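You operate a simulated robot arm through the tools that you are given. There is no shell and no other tool. Be economical: measure what you need, move in short steps, check, and stop when the job is done.

Carry out the task below with a simulated robot arm. There is one attempt and no reset: what you move stays moved.

TASK
Stack the packet labelled "nori" from the top of the tea chest on top of the packet marked "plum". Then take the basket of purple grapes and leave it on the wooden tray.

It is judged by the outcome, as a careful person would: the job done as asked, and still so three seconds after it is handed in. It fails if anything else is knocked over, pushed out of place, dropped, spilled or broken.

THE ROBOT
A 6-joint arm with a two-finger parallel gripper, fixed in place. Base frame: the origin is at the foot of the arm, x ahead of it, y to its left, z up; the work surface is at about z = 80. Lengths are in cm, angles in rad, forces in N, time in s.
With the tool pointing down near the work surface it reaches from about 26 to 68 cm from the base axis. Its first joint turns from -1.152 to 1.152 rad. Payload 2.9 kg.
Tool frame: the origin (TCP) lies between the finger pads and is the grasp point; the fingertips stand 3 cm ahead of it; z points along the fingers, y is the line along which they close. The gripper opens to 11 cm. The fingers are 2 cm wide and 1 cm thick; the gripper's body (4.8 by 11.2 cm) begins 5.5 cm behind the TCP.
Orientation is told as [roll, pitch, yaw] about the base's x, y, z axes, in that order, counted from this pose: with the fingers straight down and closing along the base's y, the tool's x points along the base's -x, its y along +y and its z along -z.

THE INTERFACE
- The arm moves only by the tool jog_arm. Its argument "motion" is a list of rows, each an object (a shift or turn left out is 0, a gripper value left out holds the last) with "travel": the shift along the tool's x, y, z in cm, a list of three; "dr": the turn, a rotation vector about the tool's x, y, z in rad, a list of three; "claw": the closure, from 0 (fully open) to 1 (shut). In form: [{"travel": [dx, dy, dz], "dr": [rx, ry, rz], "claw": claw}, ...]. A call has 1 to 8 rows; each row is the pose to reach, as a shift and turn from the pose commanded when the call began, along the tool's axes at that moment. A row lasts 0.2 s, in which the tool goes at most 5 cm and 0.15 rad; a call with a longer step from one row to the next is refused whole, and so is a gripper value outside its range. A pose out of reach is approached as far as the arm can. The call stops where the force on the tool passes 40 N (or 10 N more than at its start, if that is more) or the arm is blocked; 0.2 s more then pass. The fingers move at their own pace (about 10.8 cm/s each) and stop on an object; they squeeze with about 30 N. The grip force told is the motor's: it shows also when the fingers shut on nothing. Time passes only in rows, and 0.2 s behind the last, so rows that repeat a pose let the fingers close. It gives the time, the measured TCP pose, the force on the tool (base axes), the opening and the grip force at its end, in the units of the frame above (readings bear some noise).
- Cameras (640 x 400 px; columns grow to the right, rows downward): "scene" is fixed at [9.03, 45.75, 137.05]; the picture's right is [-0.52, -0.86, 0.00], its down [-0.59, 0.36, -0.72] and it looks along [0.62, -0.37, -0.69] (base axes); focal length 309 px, centre (320, 200). "wrist" rides on the gripper at [-3.6, 0, -5.7] in the tool frame; the picture's right is [0.00, -1.00, 0.00], its down [0.97, 0.00, -0.24] and it looks along [0.24, 0.00, 0.97] (tool axes); focal length 218 px, centre (320, 200).
- camera(camera): a new picture of that camera. No time passes.
- measure_at(camera, pixels): for up to 12 pixels [column, row] of the newest picture of that camera ("zoom" is the newest enlarged one), the place [x, y, z] in the base frame of the surface seen there, good to about 0.2 cm. No time passes.
- inspect(camera, box): a new picture of the part [left, top, right, bottom] of that camera's present view, enlarged. No time passes.
- close_job(): hands the job in; it is judged then, once.

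Work in short steps. Measure before you move; look again where a grasp or a placing could have gone wrong, and mend it. You have 80 turns and 38 pictures in all, the two below and enlarged ones among them. Open the gripper and draw the arm clear of the work before you hand the job in, unless the task says otherwise; then end with one line.

The tools are called after "Emit:" by a JSON object that holds its "name" and its "arguments". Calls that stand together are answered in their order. jog_arm: Moves the arm, as the interface text tells. Its arguments: {"type":"object","properties":{"motion":{"type":"array","items":{"type":"object","properties":{"travel":{"type":"array","items":{"type":"number"}},"dr":{"type":"array","items":{"type":"number"}},"claw":{"type":"number"}}}}},"required":["motion"]} The other tools are called the same way: camera (camera) takes a picture; measure_at (camera, pixels) gives the place of the surface under pixels of a picture; inspect (camera, box) takes an enlarged picture of a part of a camera's view; close_job () hands the job in.

At the start:

```text
time: 0.0
eef_pos: [35.32, -9.16, 104.92]
tcp_rot: [-0.001, 0.0, 0.001]
wrist_force: [0.0, -0.5, -0.5]
finger_gap: 11.0
grip_force: 0.1
```

scene: 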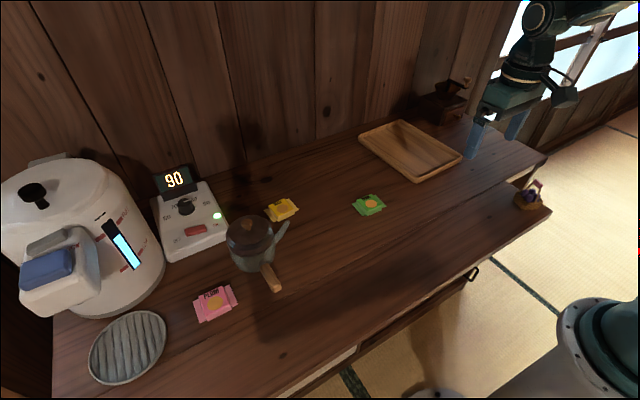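
wrist: 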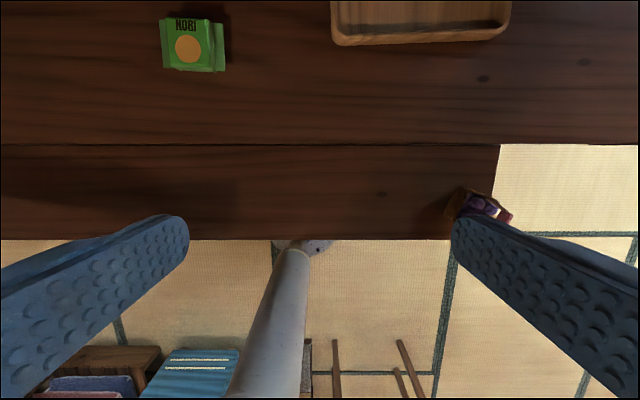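

The scene shows the green nori packet near (369,204), the pink plum packet near (214,303), the grapes near (529,197) and the tray near (410,150). I'll enlarge and measure these.

Emit:
{"name": "inspect", "arguments": {"camera": "scene", "box": [480, 150, 580, 230]}}

Emit:
{"name": "measure_at", "arguments": {"camera": "scene", "pixels": [[369, 202], [354, 206], [385, 207], [375, 196], [360, 214], [214, 302], [196, 305], [236, 300], [410, 150], [362, 138], [415, 180], [460, 158]]}}

Emit:
{"name": "inspect", "arguments": {"camera": "scene", "box": [330, 170, 410, 230]}}

Emit:
{"name": "inspect", "arguments": {"camera": "scene", "box": [170, 260, 270, 340]}}

```text
5.00 times, centred on (530, 190) of scene
```

zoom: 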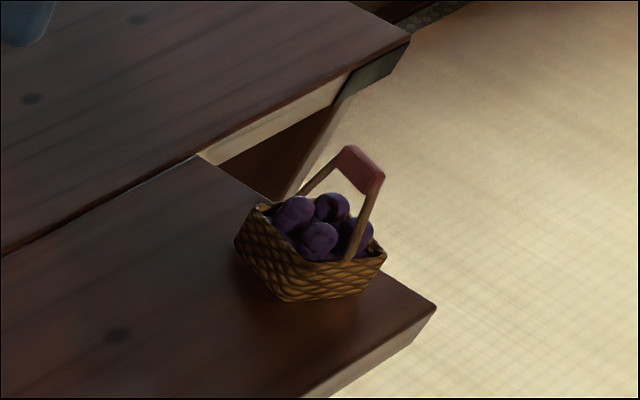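

```text
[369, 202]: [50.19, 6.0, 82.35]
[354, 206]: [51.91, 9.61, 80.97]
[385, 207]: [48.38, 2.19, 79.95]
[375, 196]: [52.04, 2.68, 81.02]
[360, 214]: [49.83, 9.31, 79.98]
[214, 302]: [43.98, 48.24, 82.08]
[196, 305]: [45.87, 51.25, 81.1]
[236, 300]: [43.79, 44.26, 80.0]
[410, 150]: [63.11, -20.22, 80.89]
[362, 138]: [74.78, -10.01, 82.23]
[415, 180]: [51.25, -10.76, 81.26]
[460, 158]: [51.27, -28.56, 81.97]
```

```text
6.67 times, centred on (370, 200) of scene
```

zoom: 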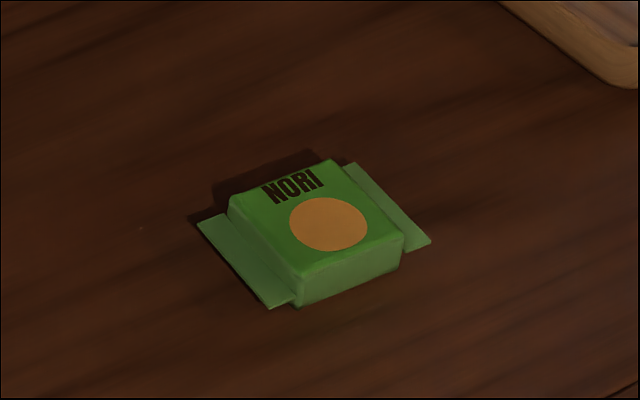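

```text
5.00 times, centred on (220, 300) of scene
```

zoom: 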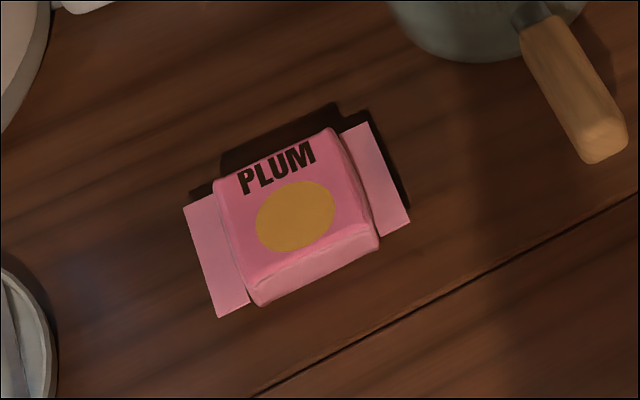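

I measure the plum packet's top corners and the nori's.

Emit:
{"name": "measure_at", "arguments": {"camera": "zoom", "pixels": [[218, 184], [330, 132], [372, 228], [256, 285], [295, 215], [185, 210], [220, 316], [408, 222], [368, 124], [378, 250], [260, 304]]}}

Emit:
{"name": "inspect", "arguments": {"camera": "wrist", "box": [140, 0, 260, 75]}}

```text
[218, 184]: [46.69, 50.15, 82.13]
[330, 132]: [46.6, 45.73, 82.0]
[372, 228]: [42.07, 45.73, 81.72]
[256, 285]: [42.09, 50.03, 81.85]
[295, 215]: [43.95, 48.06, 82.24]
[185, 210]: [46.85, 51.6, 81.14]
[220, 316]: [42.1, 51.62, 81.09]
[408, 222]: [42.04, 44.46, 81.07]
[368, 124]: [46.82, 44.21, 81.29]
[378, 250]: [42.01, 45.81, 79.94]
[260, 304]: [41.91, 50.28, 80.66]
```

```text
5.33 times, centred on (200, 38) of wrist
```

zoom: 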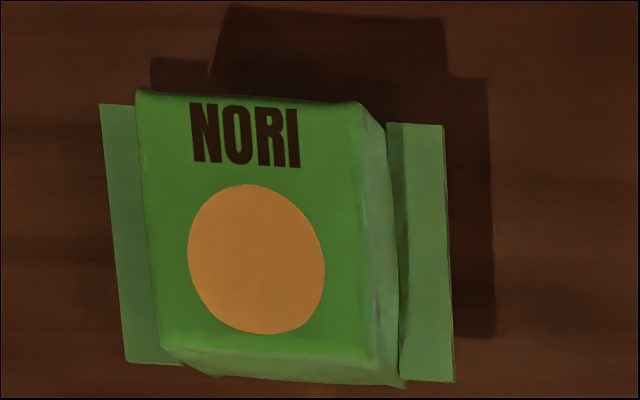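

Emit:
{"name": "measure_at", "arguments": {"camera": "zoom", "pixels": [[140, 96], [355, 106], [372, 355], [165, 345], [255, 250], [103, 108], [130, 358], [440, 128], [450, 378], [400, 384], [185, 368]]}}

```text
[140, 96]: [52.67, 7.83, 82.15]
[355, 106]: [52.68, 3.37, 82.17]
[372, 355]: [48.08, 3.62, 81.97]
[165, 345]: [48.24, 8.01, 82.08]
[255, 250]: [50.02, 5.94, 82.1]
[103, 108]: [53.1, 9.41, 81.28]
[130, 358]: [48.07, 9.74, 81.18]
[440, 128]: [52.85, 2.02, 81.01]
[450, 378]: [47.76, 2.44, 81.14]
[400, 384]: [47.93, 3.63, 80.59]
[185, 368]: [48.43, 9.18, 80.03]
```

Next I measure the obstacles around plum (kettle, cooker, plate), and the basket.

Emit:
{"name": "measure_at", "arguments": {"camera": "scene", "pixels": [[276, 290], [268, 270], [250, 222], [235, 262], [285, 228], [60, 270], [95, 290], [120, 220], [35, 192], [130, 345], [150, 325], [195, 255]]}}

Emit:
{"name": "inspect", "arguments": {"camera": "scene", "box": [505, 170, 555, 220]}}

```text
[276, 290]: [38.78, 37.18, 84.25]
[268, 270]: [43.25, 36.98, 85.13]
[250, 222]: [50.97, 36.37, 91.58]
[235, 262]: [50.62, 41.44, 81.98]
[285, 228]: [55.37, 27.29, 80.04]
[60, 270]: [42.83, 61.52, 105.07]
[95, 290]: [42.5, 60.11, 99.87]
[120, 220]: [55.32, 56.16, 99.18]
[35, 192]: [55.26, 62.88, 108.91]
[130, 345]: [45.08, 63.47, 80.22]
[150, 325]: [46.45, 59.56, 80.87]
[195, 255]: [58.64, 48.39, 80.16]
```

```text
8.00 times, centred on (530, 195) of scene
```

zoom: 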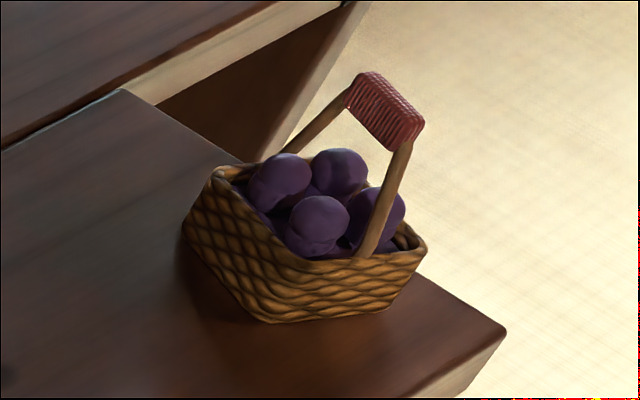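

Emit:
{"name": "measure_at", "arguments": {"camera": "zoom", "pixels": [[365, 85], [405, 125], [385, 112], [385, 225], [305, 140], [190, 225], [262, 315], [420, 250], [225, 172], [320, 225], [130, 260], [265, 265]]}}

Emit:
{"name": "measure_at", "arguments": {"camera": "scene", "pixels": [[98, 255], [100, 280], [150, 290], [135, 225], [385, 150], [430, 150], [415, 165], [450, 160], [397, 122], [410, 178]]}}

```text
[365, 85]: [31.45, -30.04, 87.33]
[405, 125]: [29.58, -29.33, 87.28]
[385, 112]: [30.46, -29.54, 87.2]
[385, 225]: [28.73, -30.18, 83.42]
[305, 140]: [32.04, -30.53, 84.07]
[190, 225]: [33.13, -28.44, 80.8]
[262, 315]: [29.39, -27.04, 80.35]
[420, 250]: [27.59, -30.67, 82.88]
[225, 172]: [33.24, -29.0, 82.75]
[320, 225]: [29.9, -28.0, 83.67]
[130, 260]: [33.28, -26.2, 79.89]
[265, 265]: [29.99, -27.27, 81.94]
```

```text
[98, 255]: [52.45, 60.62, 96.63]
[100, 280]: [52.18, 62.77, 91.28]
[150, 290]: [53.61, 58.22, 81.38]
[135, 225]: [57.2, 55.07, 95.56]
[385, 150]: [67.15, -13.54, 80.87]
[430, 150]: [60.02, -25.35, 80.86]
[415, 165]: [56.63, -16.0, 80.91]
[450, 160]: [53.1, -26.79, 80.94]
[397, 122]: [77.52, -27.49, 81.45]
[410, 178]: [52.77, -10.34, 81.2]
```

Nori is centred at (50.4, 5.75), its top at 82.1, with its clear sides facing ±x (yaw about -0.06). I move above it while yawing toward +1.51 rad.

Emit:
{"name": "jog_arm", "arguments": {"motion": [{"travel": [-1.88, 1.86, 0.5], "dr": [0, 0, -0.15], "claw": 0}, {"travel": [-3.77, 3.73, 1], "dr": [0, 0, -0.3]}, {"travel": [-5.65, 5.59, 1.5], "dr": [0, 0, -0.45]}, {"travel": [-7.54, 7.45, 2], "dr": [0, 0, -0.6]}, {"travel": [-9.42, 9.32, 2.5], "dr": [0, 0, -0.75]}, {"travel": [-11.31, 11.18, 3], "dr": [0, 0, -0.9]}, {"travel": [-13.2, 13.05, 3.5], "dr": [0, 0, -1.05]}, {"travel": [-15.08, 14.91, 4], "dr": [0, 0, -1.2]}]}}

```text
time: 1.8
eef_pos: [50.66, 5.73, 100.91]
tcp_rot: [0.002, 0.002, 1.201]
wrist_force: [0.2, 0.7, -1.2]
finger_gap: 11.04
grip_force: 0.0
```

Emit:
{"name": "jog_arm", "arguments": {"motion": [{"travel": [0, 0, 2.5], "dr": [0, 0, -0.15]}, {"travel": [0, 0, 5], "dr": [0, 0, -0.3]}, {"travel": [0, 0, 8], "dr": [0, 0, -0.31]}]}}

Emit:
{"name": "camera", "arguments": {"camera": "wrist"}}

```text
time: 2.6
eef_pos: [50.41, 5.83, 92.88]
tcp_rot: [0.001, -0.001, 1.511]
wrist_force: [-0.7, -0.5, -0.2]
finger_gap: 10.99
grip_force: 0.0
```

```text
30 pictures are left
```

wrist: 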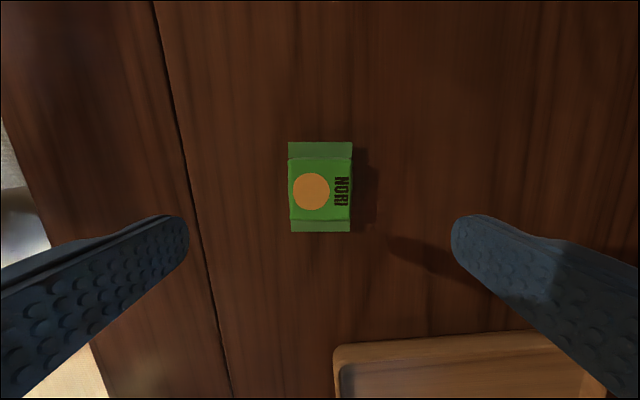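

Nori is centred between the fingers at (320,188) and square to them. I descend to TCP z 83.5 and close.

Emit:
{"name": "jog_arm", "arguments": {"motion": [{"travel": [0, 0, 3], "claw": 0.3}, {"travel": [0, 0, 6]}, {"travel": [0, 0, 8]}, {"travel": [0, 0, 9.4]}, {"travel": [0, 0, 9.4], "claw": 0.7}, {"travel": [0, 0, 9.4], "claw": 0.7}, {"travel": [0, 0, 9.4], "claw": 0.7}]}}

```text
time: 4.2
eef_pos: [50.55, 5.79, 83.48]
tcp_rot: [0.0, 0.0, 1.51]
wrist_force: [0.4, 0.3, 1.0]
finger_gap: 5.08
grip_force: 29.7
```

Emit:
{"name": "jog_arm", "arguments": {"motion": [{"travel": [0, 0, -3]}, {"travel": [0, 0, -7]}, {"travel": [0, 0, -11]}, {"travel": [0, 0, -15.5]}]}}

Emit:
{"name": "camera", "arguments": {"camera": "wrist"}}

```text
time: 5.2
eef_pos: [50.46, 5.87, 99.02]
tcp_rot: [0.0, 0.001, 1.509]
wrist_force: [-0.4, 0.5, 0.4]
finger_gap: 5.07
grip_force: 30.2
```

```text
29 pictures are left
```

wrist: 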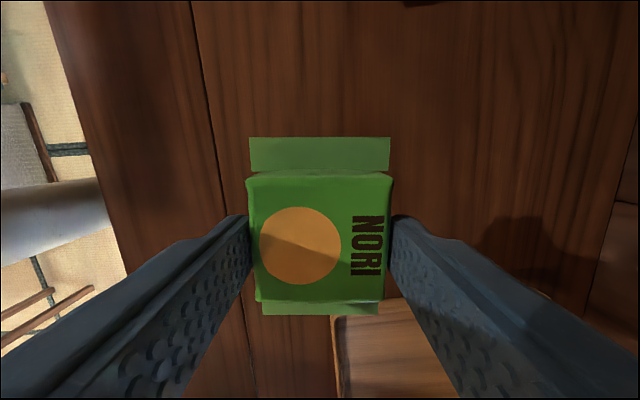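

The packet is held level. I carry it high toward plum, passing in front of the kettle.

Emit:
{"name": "jog_arm", "arguments": {"motion": [{"travel": [-4.22, 1.18, -1], "dr": [0, 0, -0.02]}, {"travel": [-8.44, 2.37, -1.5], "dr": [0, 0, -0.04]}, {"travel": [-12.65, 3.55, -1.5], "dr": [0, 0, -0.06]}, {"travel": [-16.87, 4.73, -1.5], "dr": [0, 0, -0.06]}, {"travel": [-21.09, 5.92, -1.5], "dr": [0, 0, -0.06]}, {"travel": [-25.3, 7.1, -1.5], "dr": [0, 0, -0.06]}, {"travel": [-29.52, 8.29, -1.5], "dr": [0, 0, -0.06]}, {"travel": [-33.74, 9.47, -1.5], "dr": [0, 0, -0.06]}]}}

```text
time: 7.0
eef_pos: [43.06, 40.17, 100.55]
tcp_rot: [0.002, 0.0, 1.57]
wrist_force: [0.5, 0.0, -0.3]
finger_gap: 5.06
grip_force: 30.5
```

Emit:
{"name": "jog_arm", "arguments": {"motion": [{"travel": [-4, -0.7, 0]}, {"travel": [-7.95, -1.36, 1]}, {"travel": [-7.95, -1.36, 5]}, {"travel": [-7.95, -1.36, 9]}]}}

Emit:
{"name": "camera", "arguments": {"camera": "scene"}}

Emit:
{"name": "camera", "arguments": {"camera": "wrist"}}

```text
time: 8.0
eef_pos: [44.51, 47.99, 91.48]
tcp_rot: [0.002, 0.0, 1.569]
wrist_force: [-0.3, 0.6, 0.2]
finger_gap: 5.06
grip_force: 30.4
```

```text
28 pictures are left
```

scene: 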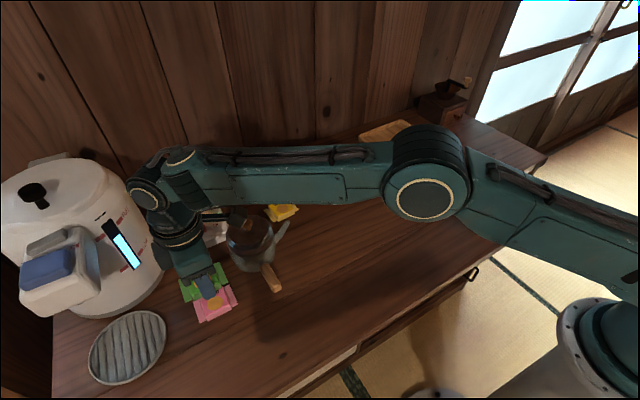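

```text
27 pictures are left
```

wrist: 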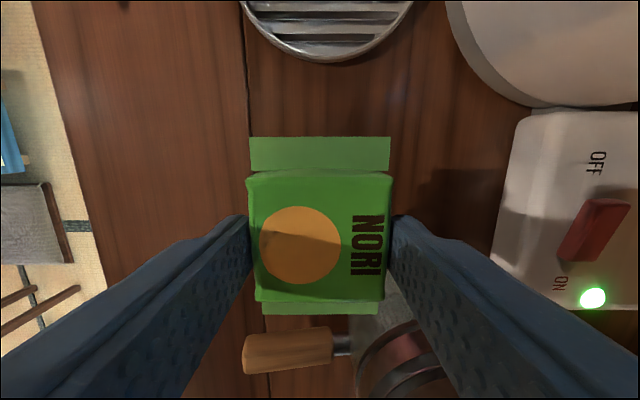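

Clear all round. I lower to about 0.3 cm above contact.

Emit:
{"name": "jog_arm", "arguments": {"motion": [{"travel": [0, 0, 2]}, {"travel": [0, 0, 4]}, {"travel": [0, 0, 5.0]}, {"travel": [0, 0, 5.5]}]}}

Emit:
{"name": "inspect", "arguments": {"camera": "scene", "box": [150, 240, 270, 340]}}

```text
time: 9.0
eef_pos: [44.35, 47.94, 86.09]
tcp_rot: [0.0, -0.001, 1.57]
wrist_force: [0.5, 0.5, -0.8]
finger_gap: 5.08
grip_force: 30.4
```

```text
4.00 times, centred on (210, 290) of scene
```

zoom: 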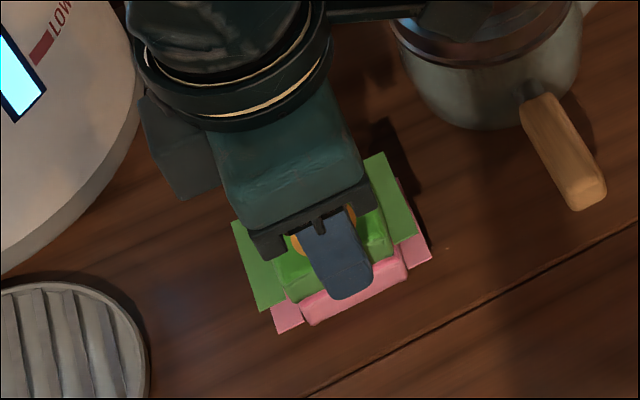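

Well aligned. I lower the last bit to contact.

Emit:
{"name": "jog_arm", "arguments": {"motion": [{"travel": [0, 0, 0.15]}, {"travel": [0, 0, 0.3]}, {"travel": [0, 0, 0.35]}, {"travel": [0, 0, 0.35]}]}}

```text
time: 10.0
eef_pos: [44.48, 47.9, 85.79]
tcp_rot: [0.001, 0.001, 1.569]
wrist_force: [0.3, 0.3, -1.0]
finger_gap: 5.09
grip_force: 29.9
```

Emit:
{"name": "jog_arm", "arguments": {"motion": [{"travel": [0, 0, 0.07]}, {"travel": [0, 0, 0.14]}, {"travel": [0, 0, 0.14]}]}}

```text
time: 10.8
eef_pos: [44.37, 47.96, 85.71]
tcp_rot: [-0.001, 0.0, 1.569]
wrist_force: [-0.2, 0.6, 1.6]
finger_gap: 5.06
grip_force: 30.0
```

Slight upward force (1.6 N): about at contact. I open and retreat straight up.

Emit:
{"name": "jog_arm", "arguments": {"motion": [{"travel": [0, 0, 0.05], "claw": 0.4}, {"travel": [0, 0, 0.05], "claw": 0.3}, {"travel": [0, 0, 0.05], "claw": 0.3}, {"travel": [0, 0, -2]}, {"travel": [0, 0, -5]}, {"travel": [0, 0, -9]}, {"travel": [0, 0, -12.5]}, {"travel": [0, 0, -15]}]}}

Emit:
{"name": "inspect", "arguments": {"camera": "scene", "box": [150, 240, 270, 340]}}

Emit:
{"name": "camera", "arguments": {"camera": "wrist"}}

```text
time: 12.6
eef_pos: [44.53, 48.0, 100.58]
tcp_rot: [0.001, -0.001, 1.57]
wrist_force: [-0.2, -0.8, 0.3]
finger_gap: 7.7
grip_force: 0.0
```

```text
4.00 times, centred on (210, 290) of scene
```

zoom: 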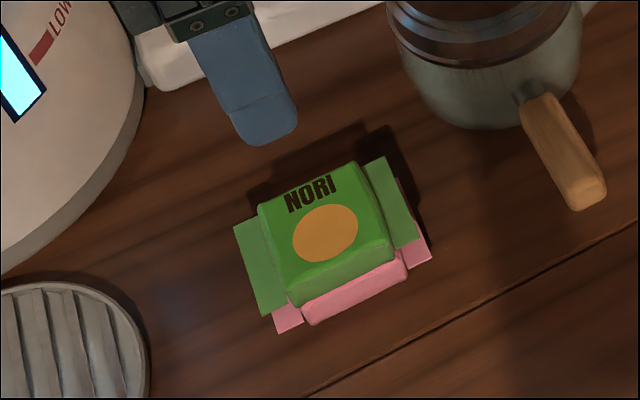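

```text
24 pictures are left
```

wrist: 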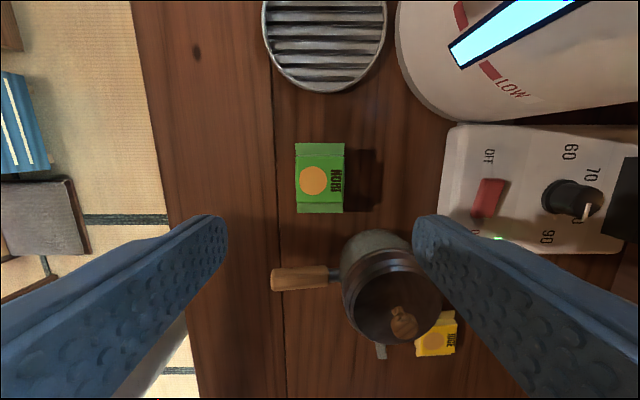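

The stack is square and stable. Now I carry the empty gripper back toward the basket, unwinding the yaw.

Emit:
{"name": "jog_arm", "arguments": {"motion": [{"travel": [4.6, 1.4, -1], "dr": [0, 0, 0.14]}, {"travel": [9.3, 2.4, -2], "dr": [0, 0, 0.28]}, {"travel": [14, 3.2, -2], "dr": [0, 0, 0.42]}, {"travel": [18.8, 4, -2], "dr": [0, 0, 0.56]}, {"travel": [23.6, 4.8, -2], "dr": [0, 0, 0.7]}, {"travel": [28.4, 5.5, -2], "dr": [0, 0, 0.84]}, {"travel": [33.2, 6.3, -2], "dr": [0, 0, 0.98]}, {"travel": [38, 7, -2], "dr": [0, 0, 1.12]}]}}

```text
time: 14.4
eef_pos: [37.45, 10.12, 102.49]
tcp_rot: [0.0, 0.001, 0.447]
wrist_force: [0.6, -0.9, 0.1]
finger_gap: 7.71
grip_force: 0.0
```

Emit:
{"name": "jog_arm", "arguments": {"motion": [{"travel": [2.71, -3.9, 0], "dr": [0, 0, 0.056]}, {"travel": [5.43, -7.79, 0], "dr": [0, 0, 0.113]}, {"travel": [8.14, -11.69, 0], "dr": [0, 0, 0.169]}, {"travel": [10.86, -15.58, 0], "dr": [0, 0, 0.225]}, {"travel": [13.57, -19.48, 0], "dr": [0, 0, 0.281]}, {"travel": [16.28, -23.37, 0], "dr": [0, 0, 0.338]}, {"travel": [19, -27.27, 0], "dr": [0, 0, 0.394]}, {"travel": [21.71, -31.16, 0], "dr": [0, 0, 0.45]}]}}

Emit:
{"name": "camera", "arguments": {"camera": "wrist"}}

Emit:
{"name": "inspect", "arguments": {"camera": "wrist", "box": [272, 120, 432, 220]}}

```text
time: 16.2
eef_pos: [31.38, -27.52, 102.66]
tcp_rot: [0.003, -0.001, -0.003]
wrist_force: [-0.4, 0.1, 0.2]
finger_gap: 7.7
grip_force: 0.0
```

```text
23 pictures are left
```

wrist: 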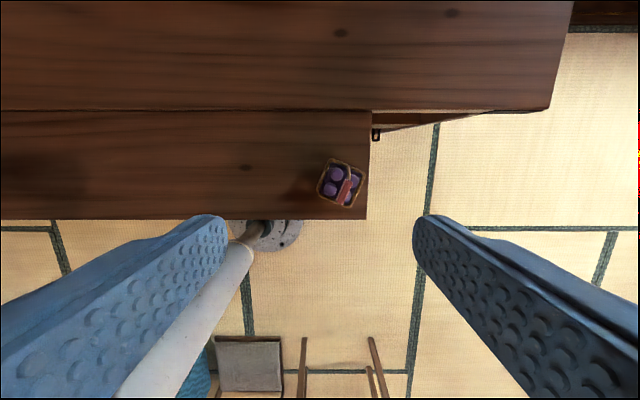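

```text
4.00 times, centred on (352, 170) of wrist
```

zoom: 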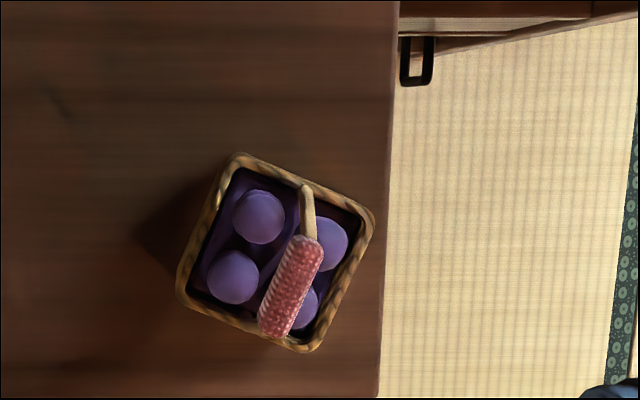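

Emit:
{"name": "measure_at", "arguments": {"camera": "zoom", "pixels": [[312, 242], [274, 330], [291, 288], [240, 158], [368, 215], [308, 345], [185, 292], [258, 216], [307, 195], [120, 260], [234, 278], [330, 245]]}}

```text
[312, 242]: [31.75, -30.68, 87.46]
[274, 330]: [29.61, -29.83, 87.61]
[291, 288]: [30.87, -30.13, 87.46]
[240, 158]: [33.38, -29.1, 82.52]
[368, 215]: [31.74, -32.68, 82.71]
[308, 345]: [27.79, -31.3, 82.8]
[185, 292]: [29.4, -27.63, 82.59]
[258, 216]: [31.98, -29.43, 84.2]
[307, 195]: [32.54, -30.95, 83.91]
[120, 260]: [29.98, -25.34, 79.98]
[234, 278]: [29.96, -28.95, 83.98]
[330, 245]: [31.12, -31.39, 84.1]
```

The handle bar lies at (30.75,-30.2), top z 87.5, running along yaw ≈ -0.36; grapes reach 84.2. I align above it with yaw -0.36, then check before the final descent.

Emit:
{"name": "jog_arm", "arguments": {"motion": [{"travel": [0.3, -1.3, 1], "dr": [0, 0, 0.12], "claw": 0.45}, {"travel": [0.66, -2.63, 3], "dr": [0, 0, 0.24]}, {"travel": [0.66, -2.63, 6], "dr": [0, 0, 0.36]}, {"travel": [0.66, -2.63, 9], "dr": [0, 0, 0.36]}, {"travel": [0.66, -2.63, 9], "dr": [0, 0, 0.36]}]}}

Emit:
{"name": "camera", "arguments": {"camera": "wrist"}}

Emit:
{"name": "inspect", "arguments": {"camera": "wrist", "box": [240, 130, 400, 230]}}

```text
time: 17.4
eef_pos: [30.67, -30.22, 93.5]
tcp_rot: [-0.001, 0.0, -0.361]
wrist_force: [0.6, 0.8, 0.2]
finger_gap: 6.07
grip_force: 0.1
```

```text
21 pictures are left
```

wrist: 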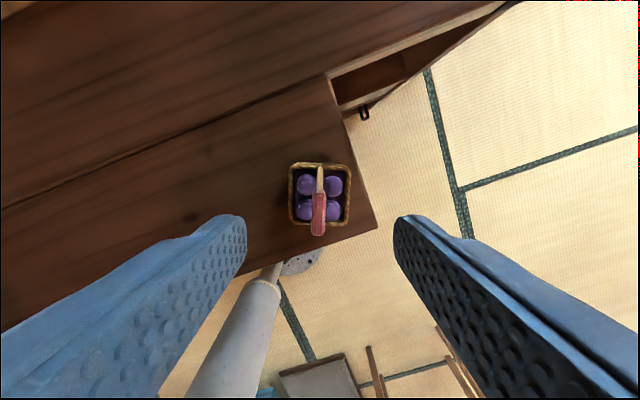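

```text
4.00 times, centred on (320, 180) of wrist
```

zoom: 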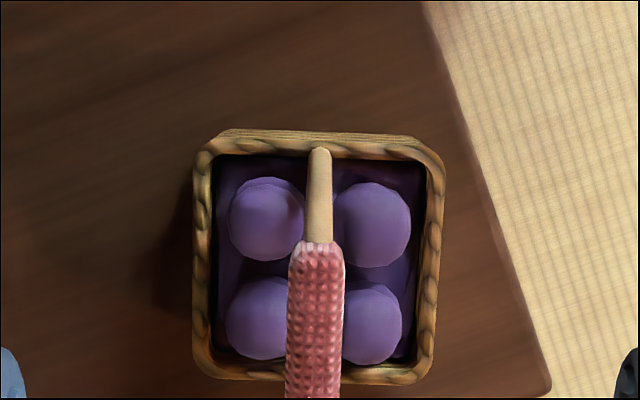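

Aligned and centred. I descend to z≈88 and close on the bar.

Emit:
{"name": "jog_arm", "arguments": {"motion": [{"travel": [0, 0, 2]}, {"travel": [0, 0, 4]}, {"travel": [0, 0, 5.3]}, {"travel": [0, 0, 5.3], "claw": 0.7}, {"travel": [0, 0, 5.3], "claw": 0.85}, {"travel": [0, 0, 5.3], "claw": 1}, {"travel": [0, 0, 5.3], "claw": 1}]}}

Emit:
{"name": "inspect", "arguments": {"camera": "scene", "box": [480, 140, 580, 230]}}

```text
time: 19.0
eef_pos: [30.69, -30.15, 88.27]
tcp_rot: [0.0, 0.0, -0.36]
wrist_force: [-0.4, 0.0, 0.3]
finger_gap: 0.69
grip_force: 30.4
```

```text
4.44 times, centred on (530, 185) of scene
```

zoom: 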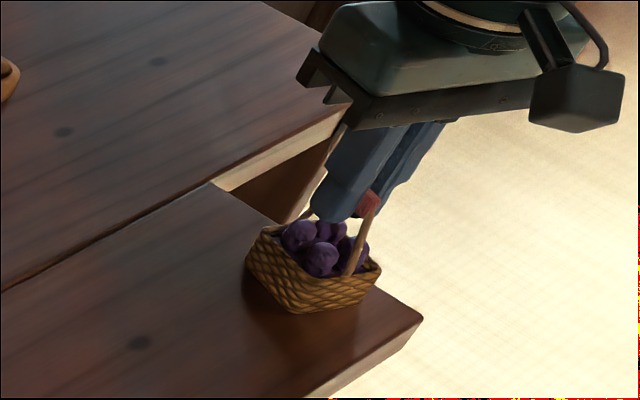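

Gripped on the bar (gap 0.69). I lift slowly.

Emit:
{"name": "jog_arm", "arguments": {"motion": [{"travel": [0, 0, -0.5]}, {"travel": [0, 0, -1.5]}, {"travel": [0, 0, -3]}, {"travel": [0, 0, -5]}, {"travel": [0, 0, -7]}, {"travel": [0, 0, -8]}]}}

Emit:
{"name": "camera", "arguments": {"camera": "wrist"}}

Emit:
{"name": "inspect", "arguments": {"camera": "scene", "box": [480, 110, 580, 200]}}

```text
time: 20.4
eef_pos: [30.76, -30.1, 96.33]
tcp_rot: [0.001, 0.001, -0.361]
wrist_force: [0.6, 0.0, -0.5]
finger_gap: 0.72
grip_force: 30.2
```

```text
18 pictures are left
```

wrist: 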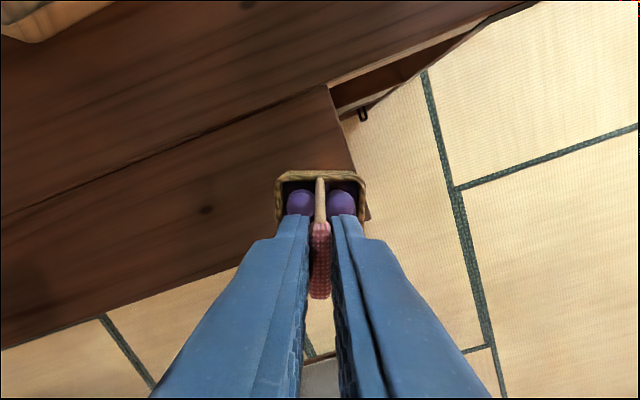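

```text
4.44 times, centred on (530, 155) of scene
```

zoom: 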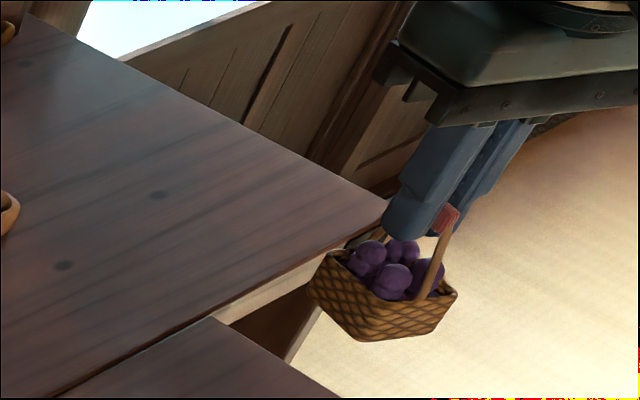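

Held level. I carry it gently toward the tray at (59,-19.5).

Emit:
{"name": "jog_arm", "arguments": {"motion": [{"travel": [-0.9, 0.8, 0]}, {"travel": [-2.5, 2.2, 0]}, {"travel": [-4.4, 3.87, 0]}, {"travel": [-6.3, 5.54, 0]}, {"travel": [-8.2, 7.21, 0]}, {"travel": [-10.1, 8.88, 0]}, {"travel": [-12, 10.55, 0]}, {"travel": [-13.9, 12.22, 0]}]}}

Emit:
{"name": "jog_arm", "arguments": {"motion": [{"travel": [-1.9, 1.67, 0]}, {"travel": [-3.8, 3.34, 0]}, {"travel": [-5.7, 5.01, 0]}, {"travel": [-7.4, 6.5, 0]}, {"travel": [-8.4, 7.4, 0]}, {"travel": [-8.82, 7.76, 0]}, {"travel": [-8.82, 7.76, 0]}]}}

Emit:
{"name": "camera", "arguments": {"camera": "scene"}}

Emit:
{"name": "camera", "arguments": {"camera": "wrist"}}

```text
time: 22.2
eef_pos: [48.23, -23.56, 96.25]
tcp_rot: [0.001, -0.001, -0.361]
wrist_force: [-0.6, 0.7, -0.6]
finger_gap: 0.69
grip_force: 30.1
```

```text
time: 23.8
eef_pos: [58.98, -19.37, 96.07]
tcp_rot: [0.0, 0.0, -0.36]
wrist_force: [-0.2, 0.0, -0.7]
finger_gap: 0.67
grip_force: 29.5
```

```text
16 pictures are left
```

scene: 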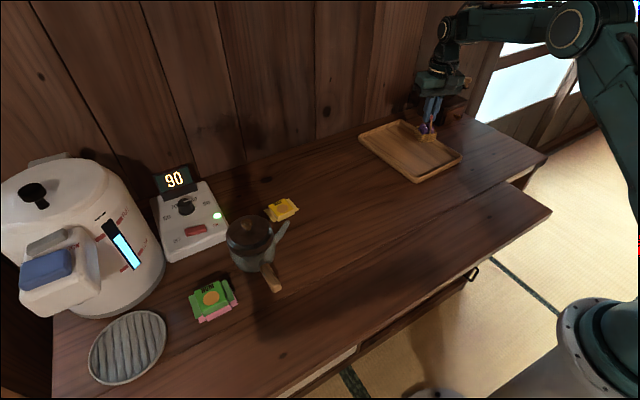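

```text
15 pictures are left
```

wrist: 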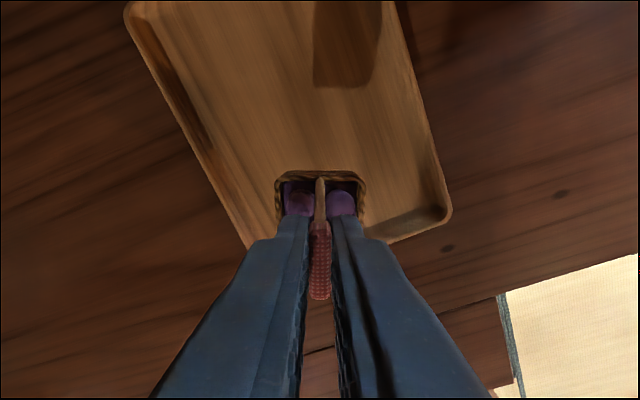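

Emit:
{"name": "measure_at", "arguments": {"camera": "scene", "pixels": [[448, 103], [458, 112], [415, 105], [420, 165]]}}

Emit:
{"name": "inspect", "arguments": {"camera": "scene", "box": [380, 60, 500, 150]}}

```text
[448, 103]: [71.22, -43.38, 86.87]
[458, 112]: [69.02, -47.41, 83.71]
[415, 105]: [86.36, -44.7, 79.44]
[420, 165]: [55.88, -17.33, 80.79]
```

```text
4.44 times, centred on (440, 105) of scene
```

zoom: 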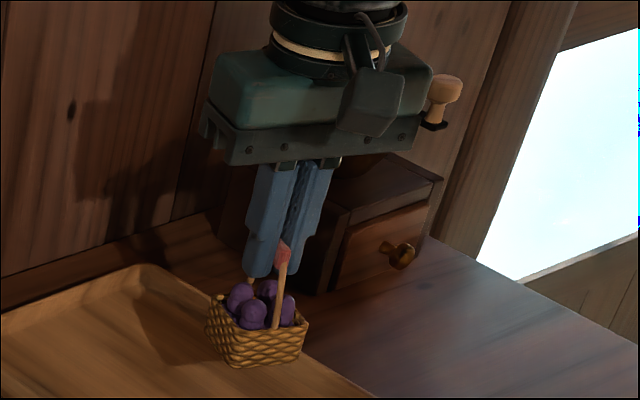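

The mill is far off (y ≈ -43). I lower the basket over the tray.

Emit:
{"name": "jog_arm", "arguments": {"motion": [{"travel": [0, 0, 2]}, {"travel": [0, 0, 4]}, {"travel": [0, 0, 5.5]}, {"travel": [0, 0, 6.3]}, {"travel": [0, 0, 6.6]}, {"travel": [0, 0, 6.6]}]}}

Emit:
{"name": "inspect", "arguments": {"camera": "scene", "box": [380, 90, 480, 190]}}

```text
time: 25.2
eef_pos: [59.13, -19.54, 89.66]
tcp_rot: [0.001, 0.001, -0.361]
wrist_force: [-0.8, -0.2, -1.0]
finger_gap: 0.71
grip_force: 30.1
```

```text
4.00 times, centred on (430, 140) of scene
```

zoom: 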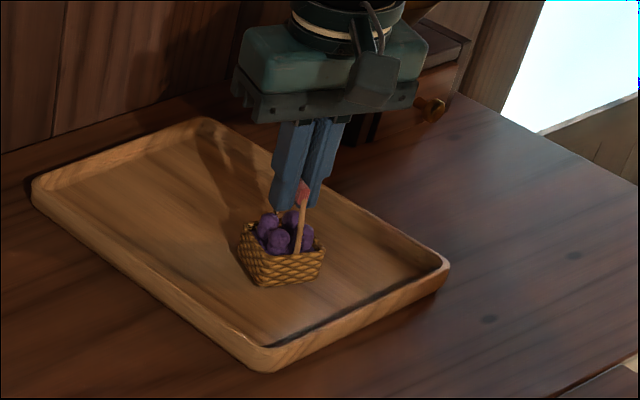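

Emit:
{"name": "jog_arm", "arguments": {"motion": [{"travel": [0, 0, 0.2]}, {"travel": [0, 0, 0.3]}, {"travel": [0, 0, 0.4]}, {"travel": [0, 0, 0.4]}]}}

```text
time: 26.2
eef_pos: [59.02, -19.42, 89.28]
tcp_rot: [0.002, 0.001, -0.362]
wrist_force: [0.2, 0.2, 0.0]
finger_gap: 0.68
grip_force: 29.7
```

Force has gone from -1.0 to 0; I go down a touch more to feel contact.

Emit:
{"name": "jog_arm", "arguments": {"motion": [{"travel": [0, 0, 0.08]}, {"travel": [0, 0, 0.15]}, {"travel": [0, 0, 0.15]}]}}

```text
time: 27.0
eef_pos: [58.93, -19.43, 89.18]
tcp_rot: [0.0, 0.0, -0.361]
wrist_force: [-0.2, 0.0, 0.1]
finger_gap: 0.69
grip_force: 30.1
```

Emit:
{"name": "jog_arm", "arguments": {"motion": [{"travel": [0, 0, 0.06]}, {"travel": [0, 0, 0.1]}, {"travel": [0, 0, 0.1]}]}}

Emit:
{"name": "inspect", "arguments": {"camera": "scene", "box": [420, 130, 470, 170]}}

```text
time: 27.8
eef_pos: [59.04, -19.37, 89.0]
tcp_rot: [0.0, -0.001, -0.361]
wrist_force: [-1.5, 1.2, 5.8]
finger_gap: 0.68
grip_force: 29.9
```

```text
10.00 times, centred on (445, 150) of scene
```

zoom: 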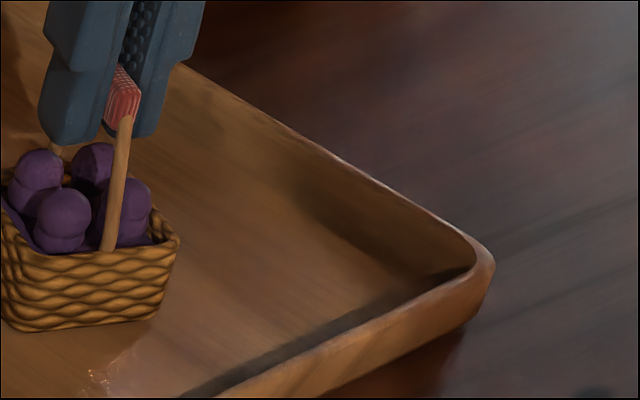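

Contact felt (5.8 N up). I open to a modest gap and rise straight up.

Emit:
{"name": "jog_arm", "arguments": {"motion": [{"travel": [0, 0, -0.05], "claw": 0.85}, {"travel": [0, 0, -0.05], "claw": 0.65}, {"travel": [0, 0, -0.05], "claw": 0.6}, {"travel": [0, 0, -1.5]}, {"travel": [0, 0, -4]}, {"travel": [0, 0, -7]}, {"travel": [0, 0, -10]}, {"travel": [0, 0, -12]}]}}

Emit:
{"name": "jog_arm", "arguments": {"motion": [{"travel": [4, 0, 0], "claw": 0}, {"travel": [8, 0, 0]}, {"travel": [12, 0, 0]}, {"travel": [16, 0, 0]}, {"travel": [20, 0, 0]}]}}

Emit:
{"name": "camera", "arguments": {"camera": "scene"}}

Emit:
{"name": "inspect", "arguments": {"camera": "scene", "box": [360, 100, 480, 190]}}

```text
time: 29.6
eef_pos: [58.84, -19.27, 101.1]
tcp_rot: [-0.001, 0.002, -0.363]
wrist_force: [0.8, 0.0, -1.0]
finger_gap: 4.42
grip_force: 0.1
```

```text
time: 30.8
eef_pos: [40.24, -12.45, 101.07]
tcp_rot: [0.0, -0.001, -0.361]
wrist_force: [0.9, -0.2, -0.6]
finger_gap: 11.0
grip_force: 0.2
```

```text
11 pictures are left
```

scene: 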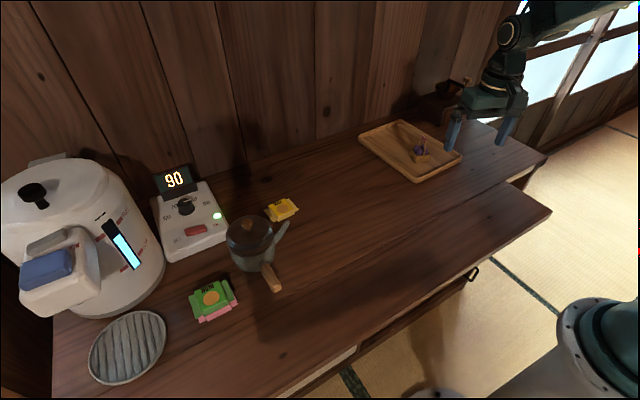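

```text
4.44 times, centred on (420, 145) of scene
```

zoom: 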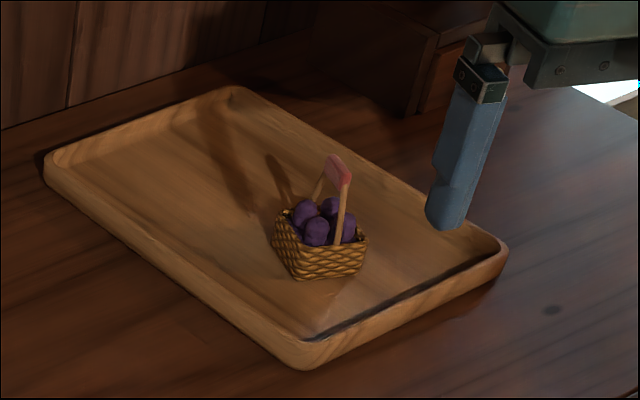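

The basket stands upright in the tray, nori rests on plum, nothing else has moved, and the arm is clear. I hand in.

Emit:
{"name": "close_job", "arguments": {}}

```text
The job is handed in.
```

The nori packet is stacked squarely on the plum packet, and the basket of grapes stands upright on the wooden tray; in the last picture nothing else had moved.
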